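You operate a simulated robot arm through the tools that you are given. There is no shell and no other tool. Be economical: measure what you need, move in short steps, check, and stop when the job is done.

The job below is to be done with a simulated two-armed robot. You get a single attempt, and the scene is never put back.

Task
Line fuse three has blown: fit the spare that the fuse chart names, then power up.
Fine: old fuse into the blown fuse tray; door shut and padlock back on the lock-out board before the isolator goes on; leave line fuses one and two.

It is judged by the outcome, as a careful person would: the job done as asked, and still so three seconds after it is handed in. It fails if anything else is knocked over, pushed out of place, dropped, spilled or broken.

Robot
Two 7-joint arms with two-finger parallel grippers on one trunk, on a base that drives. Base frame: it is fixed to the floor where the robot stands at the start and does not move with it; the origin is under the middle of the robot, x ahead of it, y to its left, z up. Readings come in mm, rad, newtons and seconds.
The left shoulder is at the start at [50, 161, 1140], the right one opposite. With the tool pointing down near the work surface each hand reaches from about 180 to 680 mm from the robot's upright axis, wherever it stands, measured 20 degrees to its own side. Places, roughly: cabinet door [900, 200, 1300]; fuse seat three [1000, 200, 1000]; inside of the blown fuse tray [400, -900, 900]; red padlock (5x2x9 cm) [700, -100, 1200]. Payload 3.43 kg a hand.
The TCP of each hand is the grasp point between the finger pads, 30 mm short of the fingertips. In the tool frame z runs along the fingers and y along their closing line. Largest opening 94 mm; finger width 28, thickness 10; the body of the gripper, 50 by 96 mm, starts 55 mm behind the TCP.
Orientation is that of the tool frame in the base frame, as a unit quaternion [w, x, y, z]. With the fingers straight down and closing along the base's y, the tool's x points along the base's -x, its y along +y and its z along -z.

Tools
- The arms move only by the tool jog_arm. It takes "left_series", "right_series" or both (then of equal length, played together; a hand with none holds still); each is a list of rows, each a list of 7 numbers: the turn, a rotation vector about the base's x, y, z in degrees, then the shift along the base's x, y, z in mm, then the gripper command, from -1 (fully open) to 1 (shut), values between in proportion. In form: [[rx, ry, rz, dx, dy, dz, grip], ...]. A call has 1 to 20 rows; each row is the pose to reach, as a shift and turn from the pose commanded when the call began. Each row takes 0.2 s and may step no farther than 50 mm and 0.15 rad from the row before; otherwise, or with a gripper value out of range, the whole call is refused. A pose out of reach is approached as far as the arm can. The call stops where the force on the tool passes 50 N (or 10 N more than at its start, if that is more) or the arm is blocked; 0.2 s more then pass. The fingers move at their own pace (about 45 mm/s each) and stop on an object; they squeeze with about 43 N. The grip force told is the motor's: it shows also when the fingers shut on nothing. Time passes only in rows, and 0.2 s behind the last, so rows that repeat a pose let the fingers close. It gives the time, the measured TCP pose, the force on the tool (base axes), the opening and the grip force at its end, in the units of the frame above (readings bear some noise), with the torque about the TCP (base axes, N m) and any sound that the robot's microphone picked up.
- Cameras (640 x 400 px; columns grow to the right, rows downward): "scene" is now at [125.9, 8.7, 1330.8]; the picture's right is [0.10, -1.00, 0.00], its down [0.12, 0.01, -0.99] and it looks along [0.99, 0.10, 0.12] (base axes); focal length 294 px, centre (320, 200). "left" rides on the left gripper at [76, -14, -103] in its tool frame; the picture's right is [0.18, 0.98, 0.00], its down [-0.75, 0.14, -0.64] and it looks along [-0.63, 0.12, 0.77] (tool axes); focal length 243 px, centre (320, 200). "right" rides on the right gripper at [76, 14, -102] in its tool frame; the picture's right is [-0.18, 0.98, 0.00], its down [-0.75, -0.14, -0.64] and it looks along [-0.63, -0.12, 0.77] (tool axes); focal length 243 px, centre (320, 200). There is no depth. A picture from a camera that has moved, and an enlarged one, comes with that camera's place and axes in the base frame and with its lens.
- camera(camera): a new picture of that camera. No time passes.
- move_column(by): slides the trunk up (or, below 0, down) by that many mm; the arms and the scene camera ride with it, the base frame stays. It gives what a move gives, with no picture.
- base_move(legs): drives the robot by 1 to 6 legs, each [ahead, left, turn to the left] in mm, mm and rad, along the robot's own axes; the way and the turn of a leg run together, so that a leg with both is an arc; at most 1500 mm and 3.142 rad a leg. The arms and the cameras ride along, it lands a little off, and it stops where it bumps. It gives what a move gives.
- pan_tilt(pan, tilt): turns the head with the scene camera to pan (to the left, within 1.396 rad either way) and tilt (down, from -0.506 to 1.204), counted from straight ahead of the robot. It gives what a move gives.
- enlarge(camera, box): a new picture of the part [left, top, right, bottom] of that camera's present view, enlarged. No time passes.
- job_done(): hands the job in; it is judged then, once.

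Go step by step. Nothing tells you exact positions but the pictures and the camera data: compare them with the known pose of the tool, close in by small moves and look again before you grip or let go. The budget is 120 turns and 100 pictures, counting those below and the enlarged ones. Unless the task says otherwise, let go and move clear before handing in, and close with one line.

The tools are called after "Call:" by a JSON object that holds its "op" and its "data". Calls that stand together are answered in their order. jog_arm: Moves the arms, as the interface text tells. Its arguments: {"type":"object","properties":{"left_series":{"type":"array"},"right_series":{"type":"array"}},"required":[]} The other tools are called the same way: move_column (by) slides the trunk up or down; base_move (legs) drives the base; pan_tilt (pan, tilt) turns the head that bears the scene camera; camera (camera) takes a picture; enlarge (camera, box) takes an enlarged picture of a part of a camera's view; job_done () hands the job in.

At the start:

```text
time: 0.0
left_position: [382.9, 143.7, 1379.7]
left_tcp_rot: [0.001, -0.001, 1.0, 0.0]
left_contact_force: [0.2, -0.6, 0.4]
left_ft_torque: [-0.01, 0.0, -0.02]
left_width: 94.1
left_gripper_force: 0.2
right_position: [323.4, -124.6, 1326.1]
right_tcp_rot: [-0.001, 0.0, 1.0, 0.0]
right_contact_force: [-0.6, -0.7, 0.4]
right_ft_torque: [0.0, 0.02, 0.04]
right_width: 94.4
right_gripper_force: 0.0
trunk travel left (down, up): [-168.0, 99.0]
robot x, y, heading: [1.1, 1.3, 0.003]
head pan, tilt: [0.096, -0.115]
```

scene: 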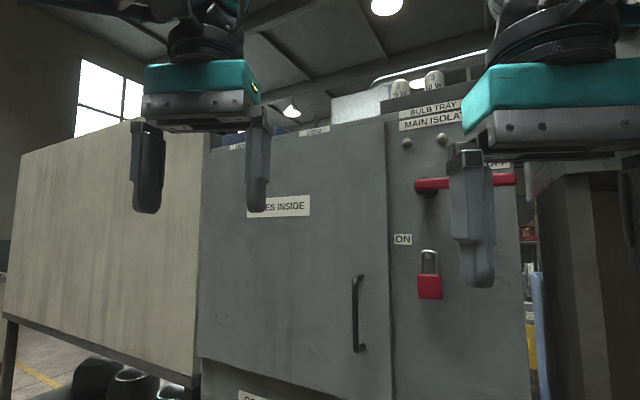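
right: 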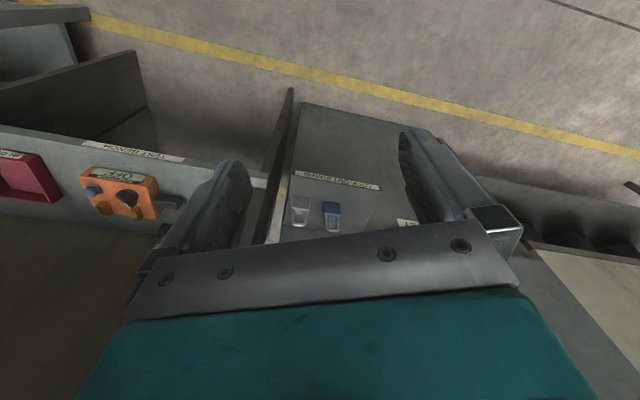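
left: 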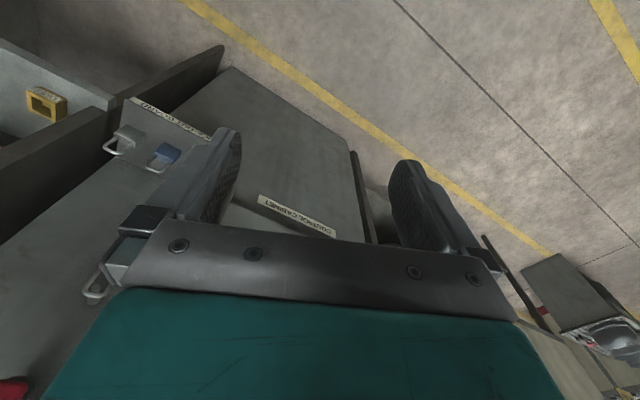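

I see a cabinet with a closed door, a red isolator handle at its upper right, and a red padlock below it. I'll look around with the head first to find the fuse chart, the trays and the lock-out board.

Call:
{"op": "pan_tilt", "data": {"pan": -0.6, "tilt": 0.3}}

Call:
{"op": "camera", "data": {"camera": "scene"}}

Call:
{"op": "pan_tilt", "data": {"pan": -1.39, "tilt": 0.4}}

Call:
{"op": "camera", "data": {"camera": "scene"}}

Call:
{"op": "pan_tilt", "data": {"pan": 1.0, "tilt": 0.4}}

Call:
{"op": "camera", "data": {"camera": "scene"}}

```text
time: 1.1
left_position: [383.7, 144.5, 1379.5]
left_tcp_rot: [0.001, -0.001, 1.0, 0.0]
left_contact_force: [-0.3, -1.1, 0.0]
left_ft_torque: [-0.02, -0.01, -0.03]
left_width: 94.0
left_gripper_force: 0.0
right_position: [323.1, -124.0, 1327.9]
right_tcp_rot: [0.0, 0.0, 1.0, 0.0]
right_contact_force: [0.0, 0.8, -0.9]
right_ft_torque: [0.02, -0.03, 0.0]
right_width: 93.9
right_gripper_force: 0.0
trunk travel left (down, up): [-168.0, 99.0]
robot x, y, heading: [0.7, -3.8, -0.005]
head pan, tilt: [-0.6, 0.3]
```

```text
96 pictures are left
camera scene: at [116.9, -52.3, 1292.8], right [-0.56, -0.83, 0.0], down [-0.24, 0.17, -0.96], along [0.79, -0.54, -0.3], focal length 294 px, centre (320, 200)
```

scene: 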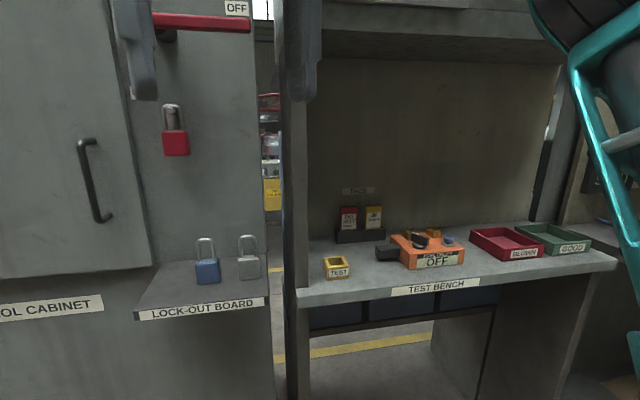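

```text
time: 2.2
left_position: [383.5, 143.2, 1379.3]
left_tcp_rot: [0.002, -0.001, 1.0, -0.002]
left_contact_force: [0.2, 0.4, -0.5]
left_ft_torque: [0.02, 0.0, 0.02]
left_width: 94.1
left_gripper_force: 0.0
right_position: [323.9, -124.0, 1326.6]
right_tcp_rot: [0.0, 0.0, 1.0, 0.0]
right_contact_force: [0.7, -0.8, 0.4]
right_ft_torque: [0.02, 0.06, -0.03]
right_width: 94.0
right_gripper_force: 0.1
trunk travel left (down, up): [-168.0, 99.0]
robot x, y, heading: [2.2, 1.0, -0.005]
head pan, tilt: [-1.389, 0.4]
```

```text
95 pictures are left
camera scene: at [56.6, -90.7, 1283.5], right [-0.98, -0.18, 0.0], down [-0.07, 0.38, -0.92], along [0.17, -0.91, -0.39], focal length 294 px, centre (320, 200)
```

scene: 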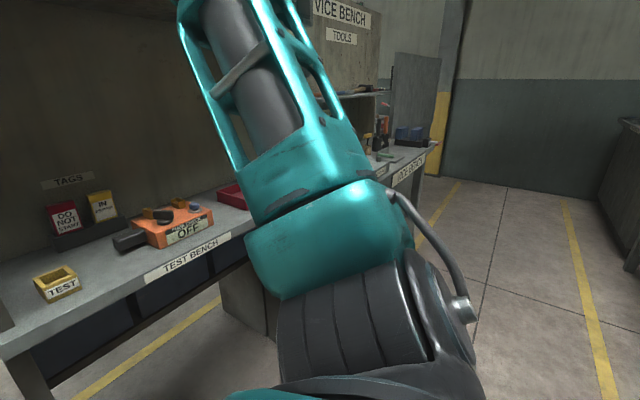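

```text
time: 4.4
left_position: [384.1, 144.3, 1380.1]
left_tcp_rot: [0.002, -0.001, 1.0, -0.001]
left_contact_force: [0.5, 0.8, 0.2]
left_ft_torque: [0.01, 0.01, 0.0]
left_width: 93.7
left_gripper_force: 0.1
right_position: [323.9, -124.4, 1327.0]
right_tcp_rot: [0.0, -0.001, 1.0, -0.001]
right_contact_force: [-1.0, -0.2, -0.6]
right_ft_torque: [0.01, 0.0, 0.0]
right_width: 94.0
right_gripper_force: 0.1
trunk travel left (down, up): [-168.0, 99.0]
robot x, y, heading: [1.1, 0.2, 0.0]
head pan, tilt: [1.0, 0.4]
```

```text
94 pictures are left
camera scene: at [89.9, 78.3, 1283.5], right [0.84, -0.54, 0.0], down [-0.21, -0.33, -0.92], along [0.5, 0.77, -0.39], focal length 294 px, centre (320, 200)
```

scene: 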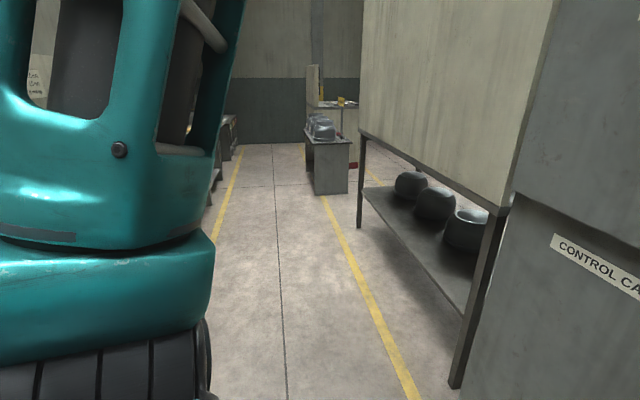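

The test bench on the right holds a red tray (likely BLOWN) and a green GOOD tray, with the lock-out board in front of the cabinet. I'll zoom in on the labels and look for the spares and the chart.

Call:
{"op": "pan_tilt", "data": {"pan": -0.75, "tilt": 0.2}}

Call:
{"op": "enlarge", "data": {"camera": "scene", "box": [240, 120, 640, 320]}}

Call:
{"op": "pan_tilt", "data": {"pan": 0.0, "tilt": -0.3}}

Call:
{"op": "camera", "data": {"camera": "scene"}}

Call:
{"op": "pan_tilt", "data": {"pan": 0.0, "tilt": 0.45}}

Call:
{"op": "camera", "data": {"camera": "scene"}}

```text
time: 6.2
left_position: [383.1, 143.6, 1379.1]
left_tcp_rot: [0.001, 0.0, 1.0, -0.001]
left_contact_force: [0.9, 0.7, 0.3]
left_ft_torque: [0.02, -0.01, 0.03]
left_width: 94.3
left_gripper_force: 0.0
right_position: [322.8, -124.4, 1326.3]
right_tcp_rot: [0.0, 0.0, 1.0, -0.001]
right_contact_force: [0.4, -0.7, -0.4]
right_ft_torque: [0.0, 0.0, -0.01]
right_width: 94.1
right_gripper_force: 0.1
trunk travel left (down, up): [-168.0, 99.0]
robot x, y, heading: [0.6, 0.1, -0.002]
head pan, tilt: [-0.75, 0.201]
```

```text
1.60 times, centred on (440, 220) of scene
camera zoom: at [108.0, -63.1, 1302.1], right [-0.68, -0.73, 0.0], down [-0.15, 0.14, -0.98], along [0.72, -0.67, -0.2], focal length 470 px, centre (128, 168)
```

zoom: 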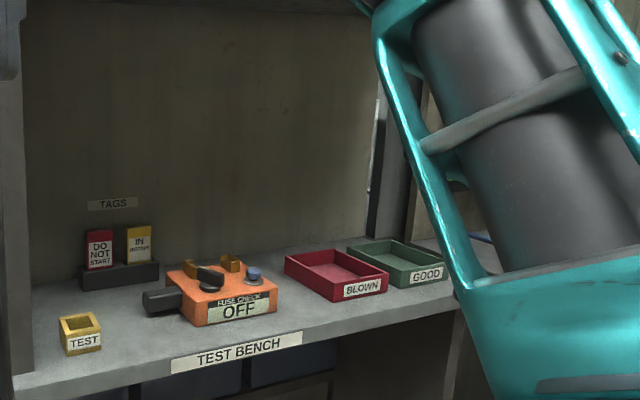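

```text
time: 7.2
left_position: [384.2, 145.2, 1380.1]
left_tcp_rot: [0.002, -0.002, 1.0, -0.001]
left_contact_force: [0.8, 0.8, 0.8]
left_ft_torque: [0.01, 0.0, 0.01]
left_width: 93.8
left_gripper_force: 0.0
right_position: [323.3, -124.0, 1327.3]
right_tcp_rot: [0.0, -0.001, 1.0, 0.0]
right_contact_force: [0.3, -0.9, -0.1]
right_ft_torque: [-0.01, 0.02, -0.04]
right_width: 94.2
right_gripper_force: 0.0
trunk travel left (down, up): [-168.0, 99.0]
robot x, y, heading: [2.0, 0.1, 0.0]
head pan, tilt: [0.0, -0.3]
```

```text
92 pictures are left
camera scene: at [118.4, 0.3, 1346.0], right [0.0, -1.0, 0.0], down [0.3, 0.0, -0.96], along [0.96, 0.0, 0.3], focal length 294 px, centre (320, 200)
```

scene: 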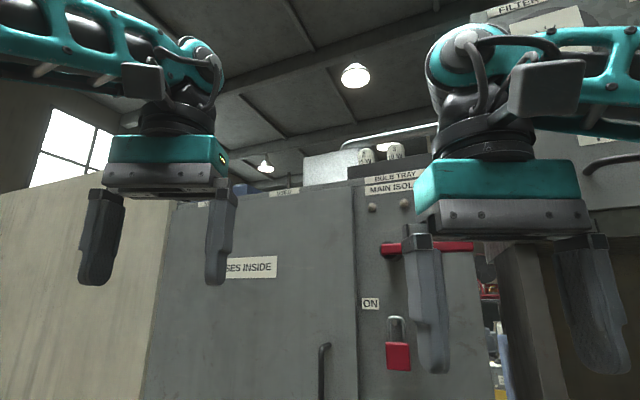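

```text
time: 8.3
left_position: [383.8, 143.8, 1379.7]
left_tcp_rot: [0.002, 0.0, 1.0, -0.001]
left_contact_force: [-0.3, -0.5, -0.7]
left_ft_torque: [0.0, 0.03, -0.06]
left_width: 94.1
left_gripper_force: 0.0
right_position: [323.6, -124.2, 1325.7]
right_tcp_rot: [0.001, 0.0, 1.0, -0.001]
right_contact_force: [-0.5, -0.4, -0.2]
right_ft_torque: [-0.01, 0.03, -0.01]
right_width: 94.0
right_gripper_force: 0.0
trunk travel left (down, up): [-168.0, 99.0]
robot x, y, heading: [1.8, 1.2, 0.002]
head pan, tilt: [0.0, 0.45]
```

```text
91 pictures are left
camera scene: at [131.7, 0.4, 1278.9], right [0.0, -1.0, 0.0], down [-0.43, 0.0, -0.9], along [0.9, 0.0, -0.43], focal length 294 px, centre (320, 200)
```

scene: 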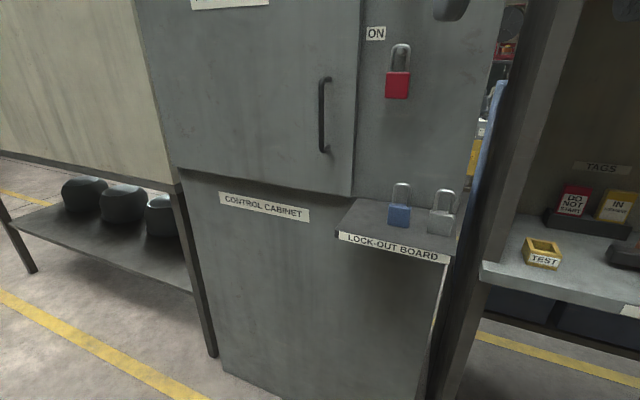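

On top of the cabinet are labelled boxes (spares, perhaps). I'll raise the trunk and look, zooming on the top and on the padlock area.

Call:
{"op": "move_column", "data": {"by": 99}}

Call:
{"op": "pan_tilt", "data": {"pan": 0.0, "tilt": -0.05}}

Call:
{"op": "camera", "data": {"camera": "scene"}}

Call:
{"op": "enlarge", "data": {"camera": "scene", "box": [200, 60, 520, 260]}}

```text
time: 9.7
left_position: [384.4, 144.5, 1477.8]
left_tcp_rot: [0.001, -0.001, 1.0, -0.001]
left_contact_force: [0.4, -0.4, 0.6]
left_ft_torque: [0.03, 0.02, 0.0]
left_width: 93.9
left_gripper_force: 0.1
right_position: [324.0, -124.1, 1426.7]
right_tcp_rot: [0.0, -0.001, 1.0, 0.0]
right_contact_force: [-0.4, 0.0, 1.0]
right_ft_torque: [0.03, 0.0, 0.0]
right_width: 94.0
right_gripper_force: 0.1
trunk travel left (down, up): [-267.0, 0.0]
robot x, y, heading: [1.7, 1.4, 0.001]
head pan, tilt: [0.0, 0.45]
```

```text
time: 10.6
left_position: [384.2, 144.1, 1479.4]
left_tcp_rot: [0.001, -0.001, 1.0, -0.001]
left_contact_force: [0.1, -0.1, -0.2]
left_ft_torque: [0.01, 0.01, 0.01]
left_width: 94.1
left_gripper_force: 0.0
right_position: [323.5, -124.9, 1426.4]
right_tcp_rot: [0.0, 0.0, 1.0, 0.0]
right_contact_force: [0.2, 1.2, -0.3]
right_ft_torque: [0.02, -0.03, 0.0]
right_width: 93.6
right_gripper_force: 0.1
trunk travel left (down, up): [-267.0, 0.0]
robot x, y, heading: [3.8, -3.3, 0.003]
head pan, tilt: [0.0, -0.051]
```

```text
90 pictures are left
camera scene: at [128.5, 0.4, 1424.0], right [0.0, -1.0, 0.0], down [0.05, 0.0, -1.0], along [1.0, 0.0, 0.05], focal length 294 px, centre (320, 200)
```

scene: 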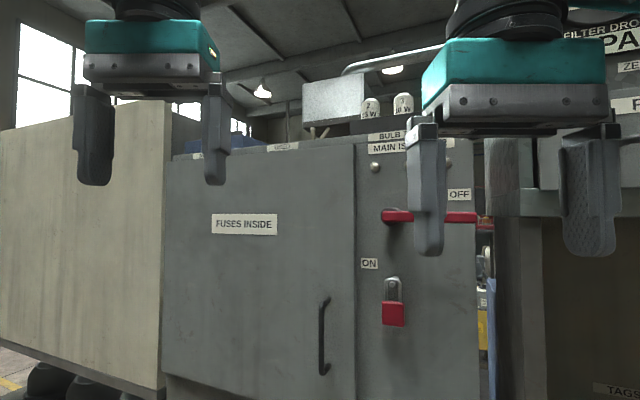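

```text
2.00 times, centred on (360, 160) of scene
camera zoom: at [128.5, 0.4, 1424.0], right [0.0, -1.0, 0.0], down [0.05, 0.0, -1.0], along [1.0, 0.0, 0.05], focal length 587 px, centre (240, 280)
```

zoom: 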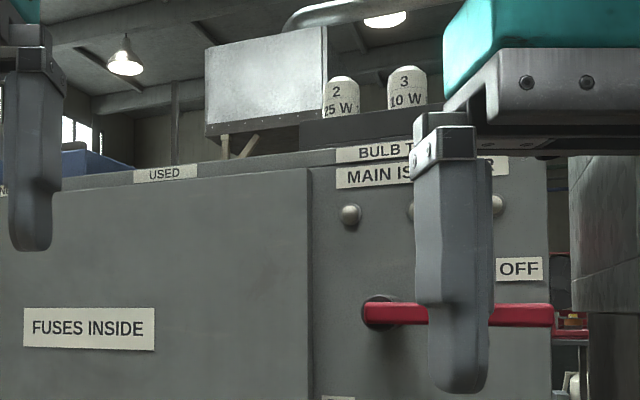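

I make the padlock about (698,-138,1236), the door handle a vertical bar about (700,-8,1180), and the hinges on the left. The isolator is at OFF (pointing right), with ON below. I'll lower the trunk, clear the right hand and turn the left hand forward toward the handle.

Call:
{"op": "move_column", "data": {"by": -99}}

Call:
{"op": "jog_arm", "data": {"left_series": [[0, -8, 0, 15, -10, -10, -1], [0, -16, 0, 30, -25, -20, -1], [0, -24, 0, 45, -40, -40, -1], [0, -32, 0, 60, -55, -60, -1], [0, -40, 0, 75, -70, -80, -1], [0, -48, 0, 90, -85, -100, -1], [0, -56, 0, 105, -100, -120, -1], [0, -64, 0, 120, -115, -140, -1], [0, -72, 0, 135, -130, -160, -1], [0, -80, 0, 150, -140, -180, -1], [0, -88, 0, 160, -150, -195, -1], [0, -90, 0, 165, -152, -200, -1]], "right_series": [[0, 0, 0, 0, -30, 0, -1], [0, 0, 0, 0, -60, 0, -1], [0, 0, 0, 0, -90, 0, -1], [0, 0, 0, 0, -120, 0, -1], [0, 0, 0, 0, -150, 0, -1], [0, 0, 0, 0, -180, 0, -1], [0, 0, 0, 0, -180, 0, -1], [0, 0, 0, 0, -180, 0, -1], [0, 0, 0, 0, -180, 0, -1], [0, 0, 0, 0, -180, 0, -1], [0, 0, 0, 0, -180, 0, -1], [0, 0, 0, 0, -180, 0, -1]]}}

Call:
{"op": "pan_tilt", "data": {"pan": 0.0, "tilt": 0.2}}

Call:
{"op": "camera", "data": {"camera": "scene"}}

Call:
{"op": "camera", "data": {"camera": "left"}}

```text
time: 11.9
left_position: [384.4, 144.3, 1380.0]
left_tcp_rot: [0.003, -0.001, 1.0, -0.001]
left_contact_force: [-0.3, 0.1, 0.5]
left_ft_torque: [0.0, 0.0, -0.01]
left_width: 94.3
left_gripper_force: 0.2
right_position: [323.3, -124.3, 1326.6]
right_tcp_rot: [-0.001, 0.001, 1.0, 0.0]
right_contact_force: [-0.1, 0.7, 0.1]
right_ft_torque: [0.0, -0.03, 0.03]
right_width: 93.7
right_gripper_force: 0.0
trunk travel left (down, up): [-168.0, 99.0]
robot x, y, heading: [-1.1, 0.4, -0.001]
head pan, tilt: [0.0, -0.051]
```

```text
time: 14.5
left_position: [550.5, -7.8, 1178.9]
left_tcp_rot: [0.709, 0.0, 0.706, -0.002]
left_contact_force: [0.3, -0.3, -0.2]
left_ft_torque: [0.02, 0.04, -0.01]
left_width: 93.9
left_gripper_force: 0.1
right_position: [335.5, -297.6, 1317.5]
right_tcp_rot: [0.0, 0.0, 1.0, 0.0]
right_contact_force: [-0.5, 0.1, -0.1]
right_ft_torque: [-0.01, 0.04, 0.01]
right_width: 94.1
right_gripper_force: 0.0
right hand out of reach, approached as far as the arm can: row 5, 6, 7, 8, 9, 10, 11, 12
trunk travel left (down, up): [-168.0, 99.0]
robot x, y, heading: [-1.5, 2.1, -0.005]
head pan, tilt: [0.0, -0.051]
```

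```text
time: 15.3
left_position: [550.1, -8.5, 1178.4]
left_tcp_rot: [0.708, 0.0, 0.706, -0.001]
left_contact_force: [-0.3, -0.4, 0.3]
left_ft_torque: [0.0, -0.01, -0.01]
left_width: 94.2
left_gripper_force: 0.3
right_position: [335.7, -297.4, 1317.6]
right_tcp_rot: [0.0, 0.001, 1.0, 0.001]
right_contact_force: [0.2, 0.1, -0.3]
right_ft_torque: [0.0, 0.02, -0.03]
right_width: 93.9
right_gripper_force: 0.1
trunk travel left (down, up): [-168.0, 99.0]
robot x, y, heading: [1.0, -0.8, 0.002]
head pan, tilt: [0.0, 0.201]
```

```text
88 pictures are left
camera scene: at [132.9, 0.4, 1302.1], right [0.0, -1.0, 0.0], down [-0.2, 0.0, -0.98], along [0.98, 0.0, -0.2], focal length 294 px, centre (320, 200)
```

scene: 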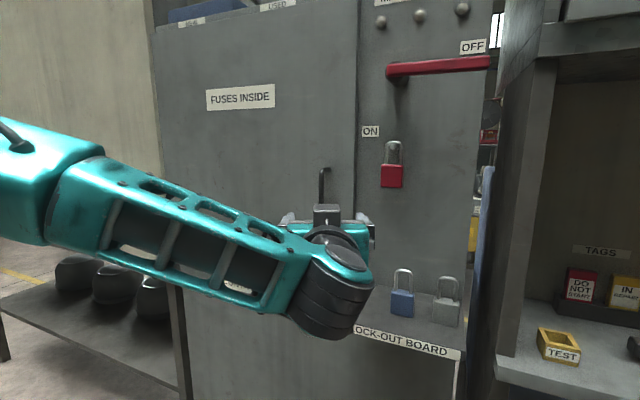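

```text
87 pictures are left
camera left: at [447.1, -23.1, 1101.8], right [0.0, 0.98, -0.19], down [-0.64, 0.14, 0.75], along [0.77, 0.12, 0.63], focal length 243 px, centre (320, 200)
```

left: 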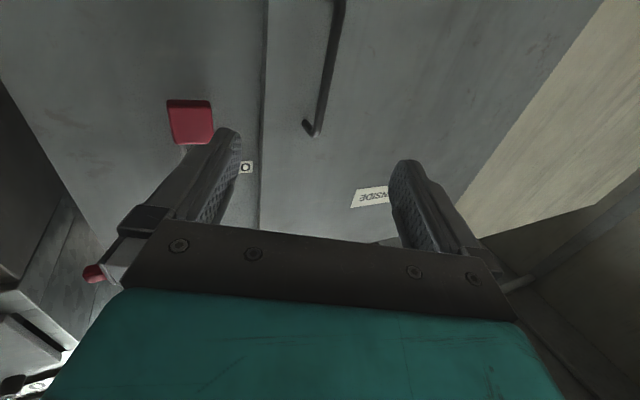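

The handle bar is at about x=740, y=-8, z 1100–1240. I'll advance and look again.

Call:
{"op": "jog_arm", "data": {"left_series": [[0, 0, 0, 45, 0, 0, -1], [0, 0, 0, 90, 0, -5, -1], [0, 0, 0, 130, 0, -10, -1]]}}

Call:
{"op": "camera", "data": {"camera": "left"}}

Call:
{"op": "enlarge", "data": {"camera": "scene", "box": [240, 130, 400, 230]}}

```text
time: 16.1
left_position: [680.8, -7.4, 1168.9]
left_tcp_rot: [0.708, 0.0, 0.707, -0.001]
left_contact_force: [0.4, -0.4, 0.0]
left_ft_torque: [0.02, -0.01, -0.04]
left_width: 94.0
left_gripper_force: 0.1
right_position: [336.8, -298.4, 1316.2]
right_tcp_rot: [0.0, 0.0, 1.0, -0.001]
right_contact_force: [0.0, 0.1, 0.2]
right_ft_torque: [0.02, 0.02, -0.02]
right_width: 94.0
right_gripper_force: 0.0
trunk travel left (down, up): [-168.0, 99.0]
robot x, y, heading: [-0.9, -1.1, 0.004]
head pan, tilt: [0.0, 0.201]
```

```text
86 pictures are left
camera left: at [577.9, -22.1, 1091.1], right [0.0, 0.98, -0.18], down [-0.64, 0.14, 0.75], along [0.77, 0.12, 0.63], focal length 243 px, centre (320, 200)
```

left: 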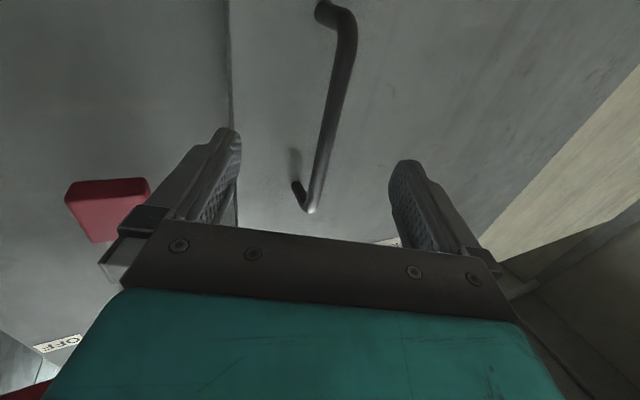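

```text
4.00 times, centred on (320, 180) of scene
camera zoom: at [133.5, 0.3, 1302.0], right [0.0, -1.0, 0.0], down [-0.2, 0.0, -0.98], along [0.98, 0.0, -0.2], focal length 1175 px, centre (320, 280)
```

zoom: 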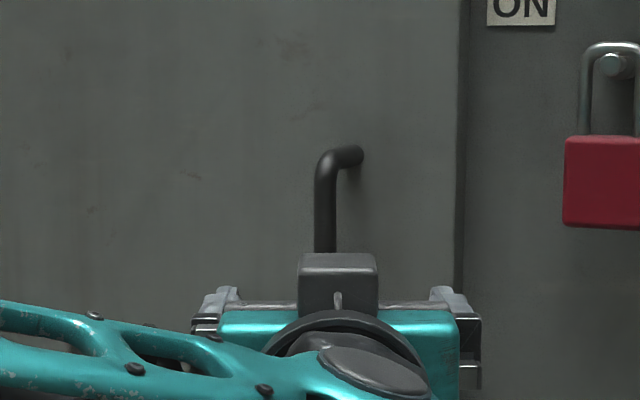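

The bar resolves to about x=725, y=-5. I'll advance so it lies between the pads, then close.

Call:
{"op": "jog_arm", "data": {"left_series": [[0, 0, 0, 20, 2, 0, -1], [0, 0, 0, 42, 2, 0, -1], [0, 0, 0, 42, 2, 0, 1], [0, 0, 0, 42, 2, 0, 1], [0, 0, 0, 42, 2, 0, 1], [0, 0, 0, 42, 2, 0, 1], [0, 0, 0, 42, 2, 0, 1], [0, 0, 0, 42, 2, 0, 1]]}}

Call:
{"op": "camera", "data": {"camera": "left"}}

```text
time: 17.9
left_position: [723.1, -3.1, 1169.6]
left_tcp_rot: [0.708, -0.002, 0.706, 0.001]
left_contact_force: [-1.6, 6.1, -1.7]
left_ft_torque: [0.59, 0.25, 0.15]
left_width: 11.8
left_gripper_force: 38.9
right_position: [335.0, -296.9, 1317.5]
right_tcp_rot: [0.001, 0.0, 1.0, 0.0]
right_contact_force: [1.2, 1.0, 0.4]
right_ft_torque: [0.01, -0.05, -0.01]
right_width: 93.9
right_gripper_force: 0.0
trunk travel left (down, up): [-168.0, 99.0]
robot x, y, heading: [-2.0, -1.7, -0.003]
head pan, tilt: [0.0, 0.201]
```

```text
84 pictures are left
camera left: at [619.5, -18.4, 1092.4], right [0.0, 0.98, -0.18], down [-0.64, 0.14, 0.75], along [0.76, 0.12, 0.63], focal length 243 px, centre (320, 200)
```

left: 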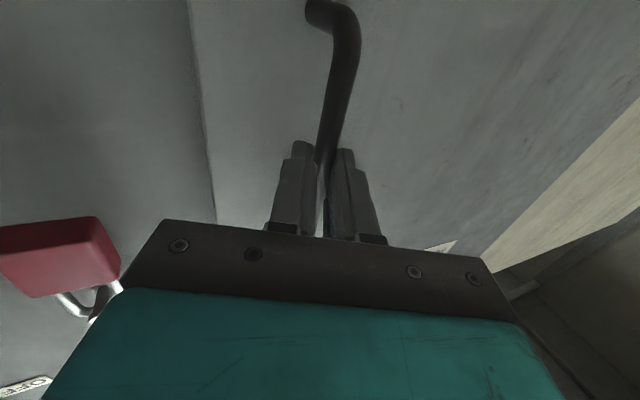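

The bar is gripped (11.8 mm wide). I'll pull the door open along an arc around a hinge at about (765, 318).

Call:
{"op": "jog_arm", "data": {"left_series": [[0, 0, -3.5, -19.5, 3, 0, 1], [0, 0, -7, -38.9, 7.5, 0, 1], [0, 0, -10.5, -58, 13, 0, 1], [0, 0, -14, -76.7, 19.7, 0, 1], [0, 0, -21, -112.6, 36.4, 0, 1], [0, 0, -28, -146.3, 57.4, 0, 1], [0, 0, -35, -177.1, 82.3, 0, 1]]}}

Call:
{"op": "camera", "data": {"camera": "scene"}}

```text
time: 18.7
left_position: [676.6, 28.3, 1168.9]
left_tcp_rot: [0.71, 0.046, 0.702, -0.046]
left_contact_force: [8.2, 11.2, -5.4]
left_ft_torque: [0.55, 0.96, 0.44]
left_width: 11.7
left_gripper_force: 45.7
left hand out of reach, approached as far as the arm can: row 4
right_position: [338.5, -297.2, 1316.0]
right_tcp_rot: [0.0, -0.002, 1.0, 0.0]
right_contact_force: [-0.1, -1.1, 0.2]
right_ft_torque: [0.04, 0.0, -0.04]
right_width: 93.9
right_gripper_force: 0.0
trunk travel left (down, up): [-168.0, 99.0]
robot x, y, heading: [-1.1, -1.6, 0.004]
head pan, tilt: [0.0, 0.201]
stopped in row 4 (left hand): the force on the tool passed its limit (the readings are from after the stop); the commanded pose is now the measured one
```

```text
83 pictures are left
camera scene: at [134.6, 1.4, 1301.7], right [0.0, -1.0, 0.0], down [-0.2, 0.0, -0.98], along [0.98, 0.0, -0.2], focal length 294 px, centre (320, 200)
```

scene: 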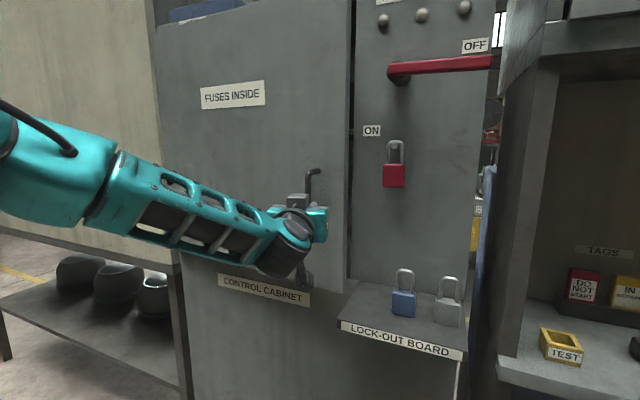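

The door has come slightly open; the arm got cramped by the turn. I'll keep pulling without turning the hand, since the bar can pivot in the pads.

Call:
{"op": "jog_arm", "data": {"left_series": [[0, 0, 2, -15, 3, 0, 1], [0, 0, 4, -30, 7, 0, 1], [0, 0, 6, -45, 11, 0, 1], [0, 0, 8, -60, 16, 0, 1], [0, 0, 8, -75, 22, 0, 1], [0, 0, 8, -90, 28, 0, 1]]}}

Call:
{"op": "camera", "data": {"camera": "scene"}}

```text
time: 19.5
left_position: [641.0, 51.3, 1170.5]
left_tcp_rot: [0.712, 0.001, 0.702, 0.002]
left_contact_force: [7.8, 12.8, -7.2]
left_ft_torque: [0.29, 0.58, 0.4]
left_width: 11.9
left_gripper_force: 45.5
right_position: [337.7, -294.2, 1317.4]
right_tcp_rot: [0.001, -0.003, 1.0, 0.0]
right_contact_force: [-0.5, -0.2, -0.1]
right_ft_torque: [0.02, -0.04, -0.03]
right_width: 94.1
right_gripper_force: 0.0
trunk travel left (down, up): [-168.0, 99.0]
robot x, y, heading: [2.2, -1.3, 0.002]
head pan, tilt: [0.0, 0.201]
stopped in row 3 (left hand): the force on the tool passed its limit (the readings are from after the stop); the commanded pose is now the measured one
```

```text
82 pictures are left
camera scene: at [134.9, 2.2, 1301.9], right [0.0, -1.0, 0.0], down [-0.2, 0.0, -0.98], along [0.98, 0.0, -0.2], focal length 294 px, centre (320, 200)
```

scene: 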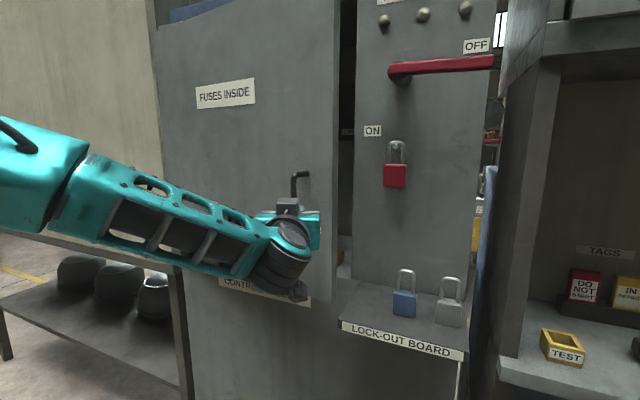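

The readings disagree on how far the door has swung, so I'll look with the left hand's camera.

Call:
{"op": "camera", "data": {"camera": "left"}}

Call:
{"op": "enlarge", "data": {"camera": "scene", "box": [200, 100, 360, 320]}}

```text
81 pictures are left
camera left: at [539.0, 36.5, 1091.0], right [0.0, 0.98, -0.18], down [-0.65, 0.14, 0.74], along [0.76, 0.12, 0.64], focal length 243 px, centre (320, 200)
```

left: 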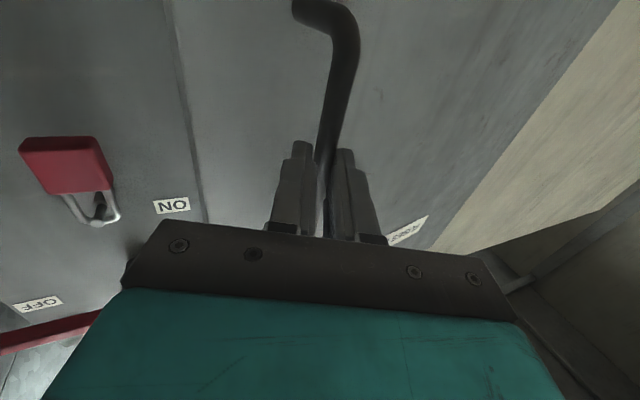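

```text
1.82 times, centred on (280, 210) of scene
camera zoom: at [134.9, 2.2, 1301.9], right [0.0, -1.0, 0.0], down [-0.2, 0.0, -0.98], along [0.98, 0.0, -0.2], focal length 534 px, centre (393, 182)
```

zoom: 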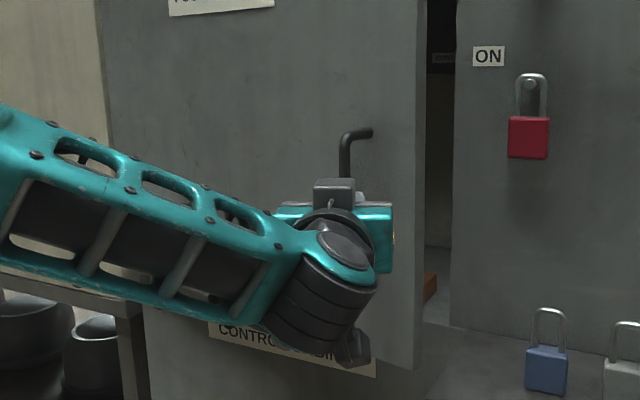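

The bar is still held in the pads at (641,51), so the hinge circle must be deeper or tighter than I assumed. I'll follow the direction actually measured.

Call:
{"op": "jog_arm", "data": {"left_series": [[0, 0, 0, -11, 10.5, 0, 1], [0, 0, 0, -22.4, 21.5, 0, 1], [0, 0, 0, -33, 33, 0, 1], [0, 0, 0, -42.8, 44.9, 0, 1], [0, 0, 0, -52, 57, 0, 1], [0, 0, 0, -61, 70, 0, 1]]}}

```text
time: 20.9
left_position: [577.0, 114.8, 1170.2]
left_tcp_rot: [0.712, 0.008, 0.702, -0.005]
left_contact_force: [3.3, 4.0, -13.4]
left_ft_torque: [0.33, -0.07, 0.16]
left_width: 11.4
left_gripper_force: 44.5
right_position: [339.5, -296.3, 1317.1]
right_tcp_rot: [0.0, -0.001, 1.0, 0.001]
right_contact_force: [-1.1, 0.3, 0.4]
right_ft_torque: [-0.05, -0.03, 0.02]
right_width: 93.9
right_gripper_force: 0.1
trunk travel left (down, up): [-168.0, 99.0]
robot x, y, heading: [0.7, 1.2, 0.003]
head pan, tilt: [0.0, 0.201]
```

The door follows well now. I'll check the view before continuing.

Call:
{"op": "camera", "data": {"camera": "scene"}}

```text
79 pictures are left
camera scene: at [135.5, 2.6, 1301.7], right [0.0, -1.0, 0.0], down [-0.2, 0.0, -0.98], along [0.98, 0.0, -0.2], focal length 294 px, centre (320, 200)
```

scene: 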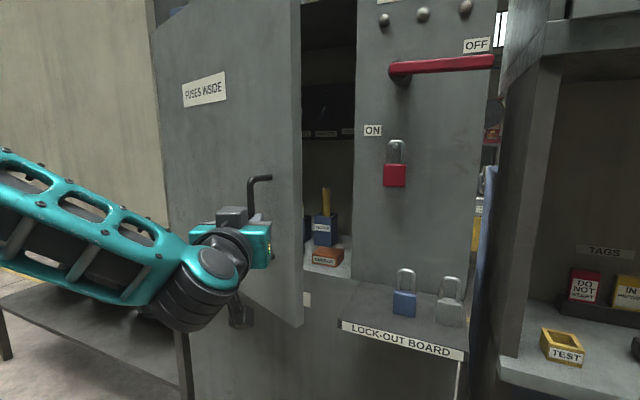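

Fuses are visible inside. I'll continue the swing by about another 20 degrees.

Call:
{"op": "jog_arm", "data": {"left_series": [[0, 0, 0, -10, 14.5, 0, 1], [0, 0, 0, -20, 29, 0, 1], [0, 0, 0, -29, 44, 0, 1], [0, 0, 0, -37.6, 59.8, 0, 1], [0, 0, 0, -45, 76, 0, 1], [0, 0, 0, -52, 92, 0, 1], [0, 0, 0, -58.5, 108, 0, 1], [0, 0, 0, -64, 125, 0, 1]]}}

Call:
{"op": "camera", "data": {"camera": "scene"}}

```text
time: 22.7
left_position: [500.4, 225.6, 1207.0]
left_tcp_rot: [0.696, 0.002, 0.718, -0.001]
left_contact_force: [-12.1, -5.0, -43.2]
left_ft_torque: [0.7, 0.93, -0.08]
left_width: 11.6
left_gripper_force: 44.9
left hand out of reach, approached as far as the arm can: row 2, 3, 4, 5, 6, 7, 8
right_position: [338.6, -294.0, 1317.1]
right_tcp_rot: [0.0, -0.003, 1.0, 0.0]
right_contact_force: [0.7, 0.4, -0.3]
right_ft_torque: [-0.04, -0.01, -0.05]
right_width: 94.3
right_gripper_force: 0.0
trunk travel left (down, up): [-168.0, 99.0]
robot x, y, heading: [-0.6, 1.5, 0.003]
head pan, tilt: [0.0, 0.201]
```

```text
78 pictures are left
camera scene: at [134.6, 3.6, 1301.9], right [0.0, -1.0, 0.0], down [-0.2, 0.0, -0.98], along [0.98, 0.0, -0.2], focal length 294 px, centre (320, 200)
```

scene: 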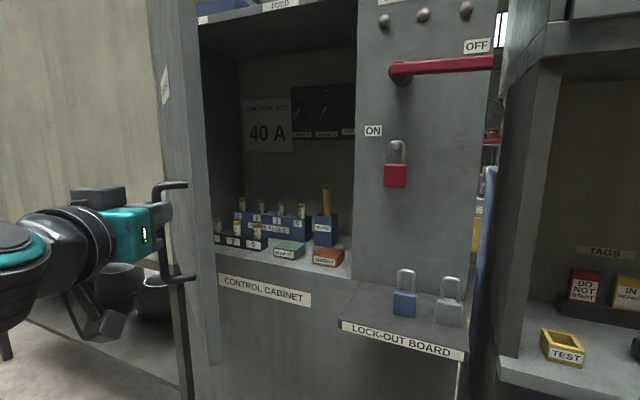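

The door is now open about 80°, and the chart inside reads "LINE FUSE … 40 A". I'll release the bar and back off with the base.

Call:
{"op": "jog_arm", "data": {"left_series": [[0, 0, 0, 0, 0, 0, -1], [0, 0, 0, 0, 0, 0, -1], [0, 0, 0, 0, 0, 0, -1], [0, 0, 0, 0, 0, 0, -1], [0, 0, 0, 0, 0, 0, -1]]}}

Call:
{"op": "enlarge", "data": {"camera": "scene", "box": [200, 80, 360, 280]}}

Call:
{"op": "camera", "data": {"camera": "left"}}

```text
time: 23.9
left_position: [501.6, 222.5, 1218.5]
left_tcp_rot: [0.707, 0.002, 0.707, 0.0]
left_contact_force: [-0.1, 1.7, -0.9]
left_ft_torque: [-0.01, 0.02, 0.0]
left_width: 94.0
left_gripper_force: 0.0
right_position: [337.1, -296.3, 1316.4]
right_tcp_rot: [0.0, -0.001, 1.0, 0.0]
right_contact_force: [1.0, 0.1, 0.4]
right_ft_torque: [-0.01, 0.01, 0.01]
right_width: 93.9
right_gripper_force: 0.1
trunk travel left (down, up): [-168.0, 99.0]
robot x, y, heading: [-1.7, -0.1, 0.004]
head pan, tilt: [0.0, 0.201]
```

```text
2.00 times, centred on (280, 180) of scene
camera zoom: at [133.8, 1.8, 1302.1], right [0.0, -1.0, 0.0], down [-0.2, 0.0, -0.98], along [0.98, 0.0, -0.2], focal length 587 px, centre (400, 240)
```

zoom: 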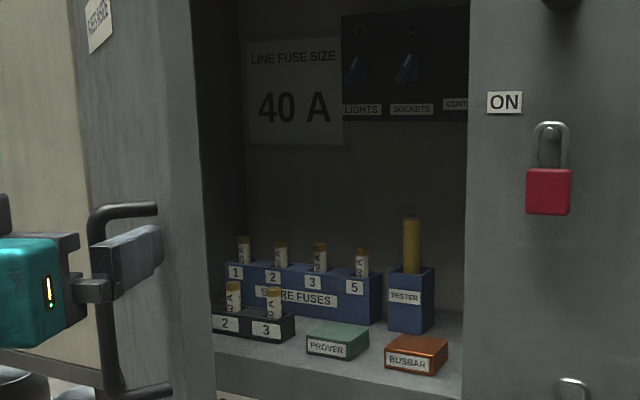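

```text
76 pictures are left
camera left: at [398.3, 209.2, 1141.6], right [0.0, 0.98, -0.18], down [-0.64, 0.14, 0.75], along [0.77, 0.11, 0.63], focal length 243 px, centre (320, 200)
```

left: 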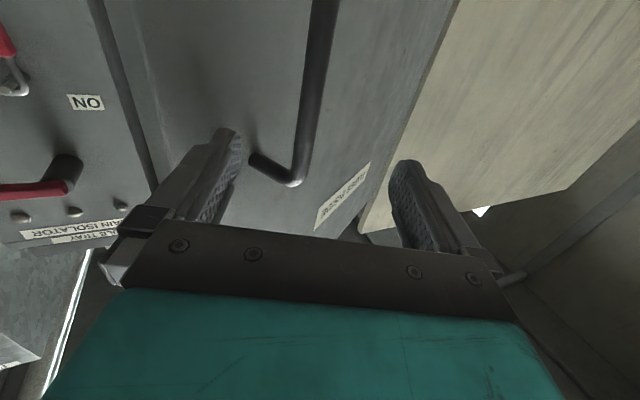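

The spares rack has slots 1, 2, 3, 5, with the black line fuse holder in front. I'll drive back to free the fingers.

Call:
{"op": "base_move", "data": {"legs": [[-150, 0, 0]]}}

Call:
{"op": "camera", "data": {"camera": "scene"}}

```text
time: 25.3
left_position: [352.2, 225.2, 1218.2]
left_tcp_rot: [0.707, 0.002, 0.707, 0.0]
left_contact_force: [0.8, 0.3, -0.4]
left_ft_torque: [-0.03, 0.03, -0.01]
left_width: 94.1
left_gripper_force: 0.2
right_position: [188.9, -295.6, 1317.7]
right_tcp_rot: [0.001, -0.003, 1.0, 0.0]
right_contact_force: [0.6, -0.5, 0.2]
right_ft_torque: [-0.02, -0.04, 0.0]
right_width: 93.9
right_gripper_force: 0.0
trunk travel left (down, up): [-168.0, 99.0]
robot x, y, heading: [-148.0, 2.3, 0.001]
head pan, tilt: [0.0, 0.201]
```

```text
75 pictures are left
camera scene: at [-15.8, 1.4, 1302.2], right [0.01, -1.0, 0.0], down [-0.2, 0.0, -0.98], along [0.98, 0.01, -0.2], focal length 294 px, centre (320, 200)
```

scene: 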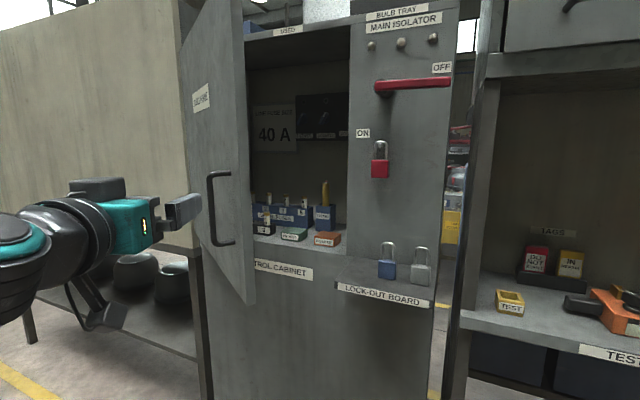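

The door stands at roughly 60°, so I'll take the left hand around to its inner side and push it wider open.

Call:
{"op": "jog_arm", "data": {"left_series": [[0, 0, 0, -5, -40, 0, 1], [0, 0, 0, -5, -80, 0, 1], [0, 0, 0, -5, -120, 0, 1], [0, 0, 0, -5, -160, 0, 1], [0, 0, 0, -5, -195, 0, 1], [0, 0, 0, 35, -195, 0, 1], [0, 0, 0, 75, -195, 0, 1], [0, 0, 0, 115, -195, 0, 1], [0, 0, 0, 150, -195, 0, 1]]}}

Call:
{"op": "camera", "data": {"camera": "scene"}}

```text
time: 27.3
left_position: [502.1, 28.3, 1218.4]
left_tcp_rot: [0.707, 0.001, 0.707, 0.001]
left_contact_force: [-0.5, -0.7, 0.0]
left_ft_torque: [0.04, 0.01, 0.03]
left_width: 0.1
left_gripper_force: 33.2
right_position: [189.4, -296.8, 1315.8]
right_tcp_rot: [0.0, -0.004, 1.0, 0.001]
right_contact_force: [0.3, -0.6, 0.1]
right_ft_torque: [-0.01, 0.0, -0.05]
right_width: 94.0
right_gripper_force: 0.0
trunk travel left (down, up): [-168.0, 99.0]
robot x, y, heading: [-144.6, 1.0, 0.003]
head pan, tilt: [0.0, 0.201]
```

```text
74 pictures are left
camera scene: at [-14.6, 1.4, 1302.0], right [0.01, -1.0, 0.0], down [-0.2, 0.0, -0.98], along [0.98, 0.01, -0.2], focal length 294 px, centre (320, 200)
```

scene: 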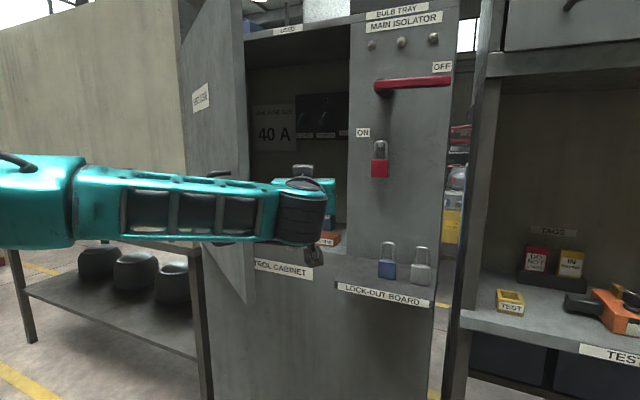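

The left forearm crosses the door edge awkwardly, so I'll bring the left arm back to a tool-down pose near the body and use the right hand to push.

Call:
{"op": "jog_arm", "data": {"left_series": [[0, 0, 0, -40, 0, 0, 1], [0, 0, 0, -80, 0, 0, 1], [0, 0, 0, -120, 0, 0, 1], [0, 0, 0, -160, 0, 10, 1], [0, 8, 0, -170, 15, 25, 1], [0, 16, 0, -180, 30, 40, 1], [0, 24, 0, -190, 45, 60, 1], [0, 32, 0, -200, 60, 80, 1], [0, 40, 0, -210, 75, 100, 1], [0, 48, 0, -220, 90, 120, 1], [0, 56, 0, -230, 105, 140, 1], [0, 64, 0, -240, 115, 150, 1], [0, 72, 0, -250, 125, 160, 1], [0, 80, 0, -260, 130, 160, 1], [0, 88, 0, -270, 135, 160, 1], [0, 90, 0, -280, 140, 160, 1]]}}

Call:
{"op": "jog_arm", "data": {"right_series": [[0, -8, 0, 10, 10, -10, 1], [0, -16, 0, 20, 20, -20, 1], [0, -24, 0, 30, 35, -30, 1], [0, -32, 0, 40, 50, -40, 1], [0, -40, 0, 50, 65, -50, 1], [0, -48, 0, 60, 85, -60, 1], [0, -56, 0, 70, 105, -70, 1], [0, -64, 0, 85, 130, -80, 1], [0, -72, 0, 100, 155, -90, 1], [0, -80, 0, 120, 180, -100, 1], [0, -88, 0, 140, 205, -110, 1], [0, -90, 0, 160, 230, -115, 1]]}}

Call:
{"op": "camera", "data": {"camera": "scene"}}

```text
time: 30.7
left_position: [221.9, 170.9, 1379.7]
left_tcp_rot: [0.0, 0.003, 1.0, -0.002]
left_contact_force: [0.0, 0.8, -0.3]
left_ft_torque: [-0.02, 0.02, 0.02]
left_width: 0.0
left_gripper_force: 33.1
right_position: [190.4, -295.1, 1316.3]
right_tcp_rot: [0.0, -0.003, 1.0, 0.0]
right_contact_force: [0.3, -0.4, -0.8]
right_ft_torque: [-0.01, -0.01, 0.04]
right_width: 93.9
right_gripper_force: 0.0
trunk travel left (down, up): [-168.0, 99.0]
robot x, y, heading: [-146.8, 0.5, 0.005]
head pan, tilt: [0.0, 0.201]
```

```text
time: 33.3
left_position: [222.8, 170.8, 1378.2]
left_tcp_rot: [0.0, 0.001, 1.0, -0.002]
left_contact_force: [-0.1, 0.0, -0.1]
left_ft_torque: [0.01, 0.0, -0.01]
left_width: 0.2
left_gripper_force: 33.0
right_position: [350.3, -64.5, 1201.1]
right_tcp_rot: [0.708, -0.003, 0.707, -0.002]
right_contact_force: [-0.1, -0.8, -0.3]
right_ft_torque: [0.01, -0.02, -0.02]
right_width: 0.0
right_gripper_force: 32.8
trunk travel left (down, up): [-168.0, 99.0]
robot x, y, heading: [-151.3, 0.5, 0.006]
head pan, tilt: [0.0, 0.201]
```

```text
73 pictures are left
camera scene: at [-14.8, 2.0, 1302.1], right [0.01, -1.0, 0.0], down [-0.2, 0.0, -0.98], along [0.98, 0.01, -0.2], focal length 294 px, centre (320, 200)
```

scene: 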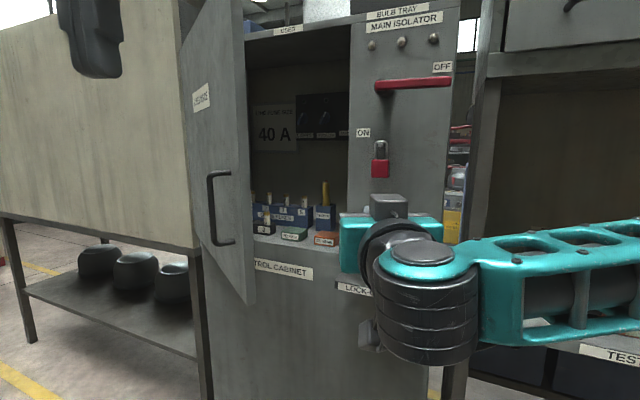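

The right hand is ready. I'll turn it leftward, reach past the door's edge and push the door to about 95°.

Call:
{"op": "jog_arm", "data": {"right_series": [[0, 0, 8, 25, 10, 0, 1], [0, 0, 16, 50, 25, 0, 1], [0, 0, 24, 75, 40, 0, 1], [0, 0, 32, 100, 55, 0, 1], [0, 0, 40, 120, 70, 0, 1], [0, 0, 48, 130, 85, 0, 1], [0, 0, 50, 130, 115, 0, 1], [0, 0, 50, 130, 145, 0, 1], [0, 0, 50, 128, 175, 0, 1], [0, 0, 50, 125, 205, 0, 1], [0, 0, 50, 122, 235, 0, 1], [0, 0, 50, 118, 265, 0, 1], [0, 0, 50, 112, 295, 0, 1], [0, 0, 50, 105, 325, 0, 1], [0, 0, 50, 97, 355, 0, 1], [0, 0, 50, 90, 385, 0, 1]]}}

Call:
{"op": "camera", "data": {"camera": "scene"}}

```text
time: 36.7
left_position: [221.4, 169.4, 1378.0]
left_tcp_rot: [0.0, 0.001, 1.0, -0.001]
left_contact_force: [-0.4, -0.1, 0.3]
left_ft_torque: [0.0, 0.02, 0.01]
left_width: 0.0
left_gripper_force: 33.1
right_position: [448.0, 310.4, 1200.3]
right_tcp_rot: [0.642, -0.301, 0.64, 0.297]
right_contact_force: [-0.2, -0.4, -0.6]
right_ft_torque: [0.0, 0.01, -0.01]
right_width: 0.2
right_gripper_force: 33.4
right hand out of reach, approached as far as the arm can: row 2, 3, 16
trunk travel left (down, up): [-168.0, 99.0]
robot x, y, heading: [-144.4, -1.2, 0.013]
head pan, tilt: [0.0, 0.201]
```

```text
72 pictures are left
camera scene: at [-15.0, 1.5, 1302.1], right [0.01, -1.0, 0.0], down [-0.2, 0.0, -0.98], along [0.98, 0.01, -0.2], focal length 294 px, centre (320, 200)
```

scene: 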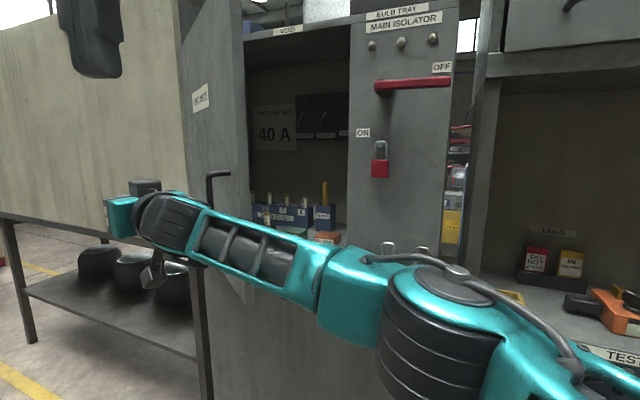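

The hand passed outside the door without touching it, so the door edge is deeper than I reckoned. I'll look with the right camera for better geometry.

Call:
{"op": "camera", "data": {"camera": "right"}}

```text
71 pictures are left
camera right: at [369.3, 242.0, 1123.3], right [-0.75, 0.63, 0.18], down [-0.31, -0.58, 0.75], along [0.58, 0.51, 0.63], focal length 243 px, centre (320, 200)
```

right: 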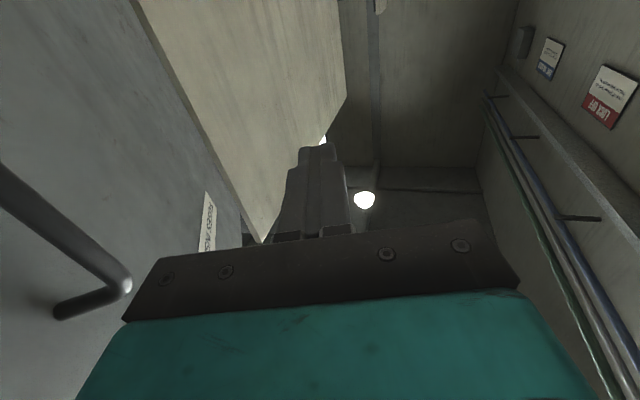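

The bar is at about (515,207), with the door edge near (477,125). I'll go back around and reach deeper (x≈560) before sweeping left.

Call:
{"op": "jog_arm", "data": {"right_series": [[0, 0, 0, -30, -25, 0, 1], [0, 0, 0, -50, -70, 0, 1], [0, 0, 0, -50, -115, 0, 1], [0, 0, 0, -50, -160, 0, 1], [0, 0, 0, -50, -205, 0, 1], [0, 0, 0, -50, -250, 0, 1], [0, 0, 0, -50, -295, 0, 1], [0, 0, 0, -15, -320, 0, 1], [0, 0, 0, 25, -320, 0, 1], [0, 0, 0, 65, -315, 0, 1], [0, 0, 0, 100, -310, 0, 1]]}}

Call:
{"op": "camera", "data": {"camera": "scene"}}

```text
time: 39.1
left_position: [222.7, 171.3, 1376.5]
left_tcp_rot: [-0.001, 0.002, 1.0, 0.0]
left_contact_force: [0.5, -0.9, 0.9]
left_ft_torque: [-0.01, 0.01, 0.0]
left_width: 0.1
left_gripper_force: 33.2
right_position: [544.0, 1.2, 1202.8]
right_tcp_rot: [0.642, -0.301, 0.639, 0.297]
right_contact_force: [0.4, -0.1, -1.0]
right_ft_torque: [0.02, 0.04, 0.02]
right_width: 0.0
right_gripper_force: 32.6
trunk travel left (down, up): [-168.0, 99.0]
robot x, y, heading: [-150.5, 2.1, 0.005]
head pan, tilt: [0.0, 0.201]
```

```text
70 pictures are left
camera scene: at [-14.6, 1.9, 1302.0], right [0.01, -1.0, 0.0], down [-0.2, 0.0, -0.98], along [0.98, 0.01, -0.2], focal length 294 px, centre (320, 200)
```

scene: 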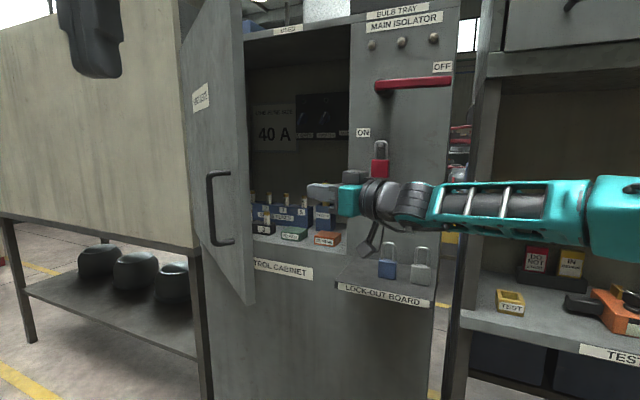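

The hand is now clearly deeper than the door's edge. Sweeping left gently.

Call:
{"op": "jog_arm", "data": {"right_series": [[0, 0, 0, 8, 30, 0, 1], [0, 0, 0, 10, 60, 0, 1], [0, 0, 0, 10, 90, 0, 1], [0, 0, 0, 8, 120, 0, 1], [0, 0, 0, 4, 145, 0, 1], [0, 0, 0, -3, 170, 0, 1], [0, 0, 0, -11, 195, 0, 1], [0, 0, 0, -20, 220, 0, 1], [0, 0, 0, -30, 245, 0, 1], [0, 0, 0, -42, 270, 0, 1], [0, 0, 0, -55, 295, 0, 1], [0, 0, 0, -68, 320, 0, 1]]}}

Call:
{"op": "camera", "data": {"camera": "scene"}}

```text
time: 41.7
left_position: [221.9, 170.1, 1378.9]
left_tcp_rot: [0.0, 0.002, 1.0, -0.001]
left_contact_force: [-0.7, -0.4, 0.5]
left_ft_torque: [-0.04, -0.01, -0.02]
left_width: 0.0
left_gripper_force: 33.0
right_position: [474.5, 288.9, 1219.1]
right_tcp_rot: [0.642, -0.302, 0.639, 0.297]
right_contact_force: [-0.4, -0.7, 1.1]
right_ft_torque: [-0.01, 0.02, -0.04]
right_width: 0.2
right_gripper_force: 33.0
right hand out of reach, approached as far as the arm can: row 11, 12
trunk travel left (down, up): [-168.0, 99.0]
robot x, y, heading: [-150.1, 5.2, 0.007]
head pan, tilt: [0.0, 0.201]
```

```text
69 pictures are left
camera scene: at [-16.1, 1.7, 1302.3], right [0.01, -1.0, 0.0], down [-0.2, 0.0, -0.98], along [0.98, 0.01, -0.2], focal length 294 px, centre (320, 200)
```

scene: 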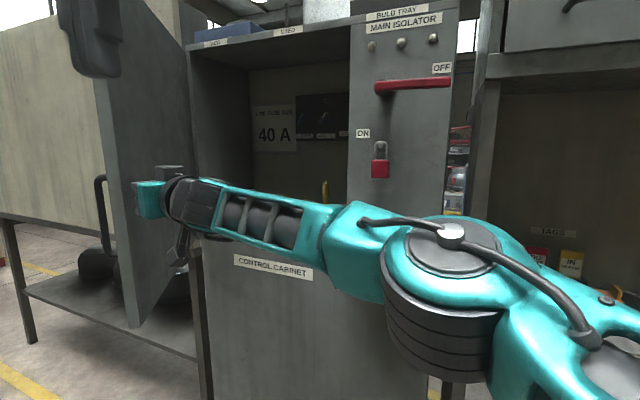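

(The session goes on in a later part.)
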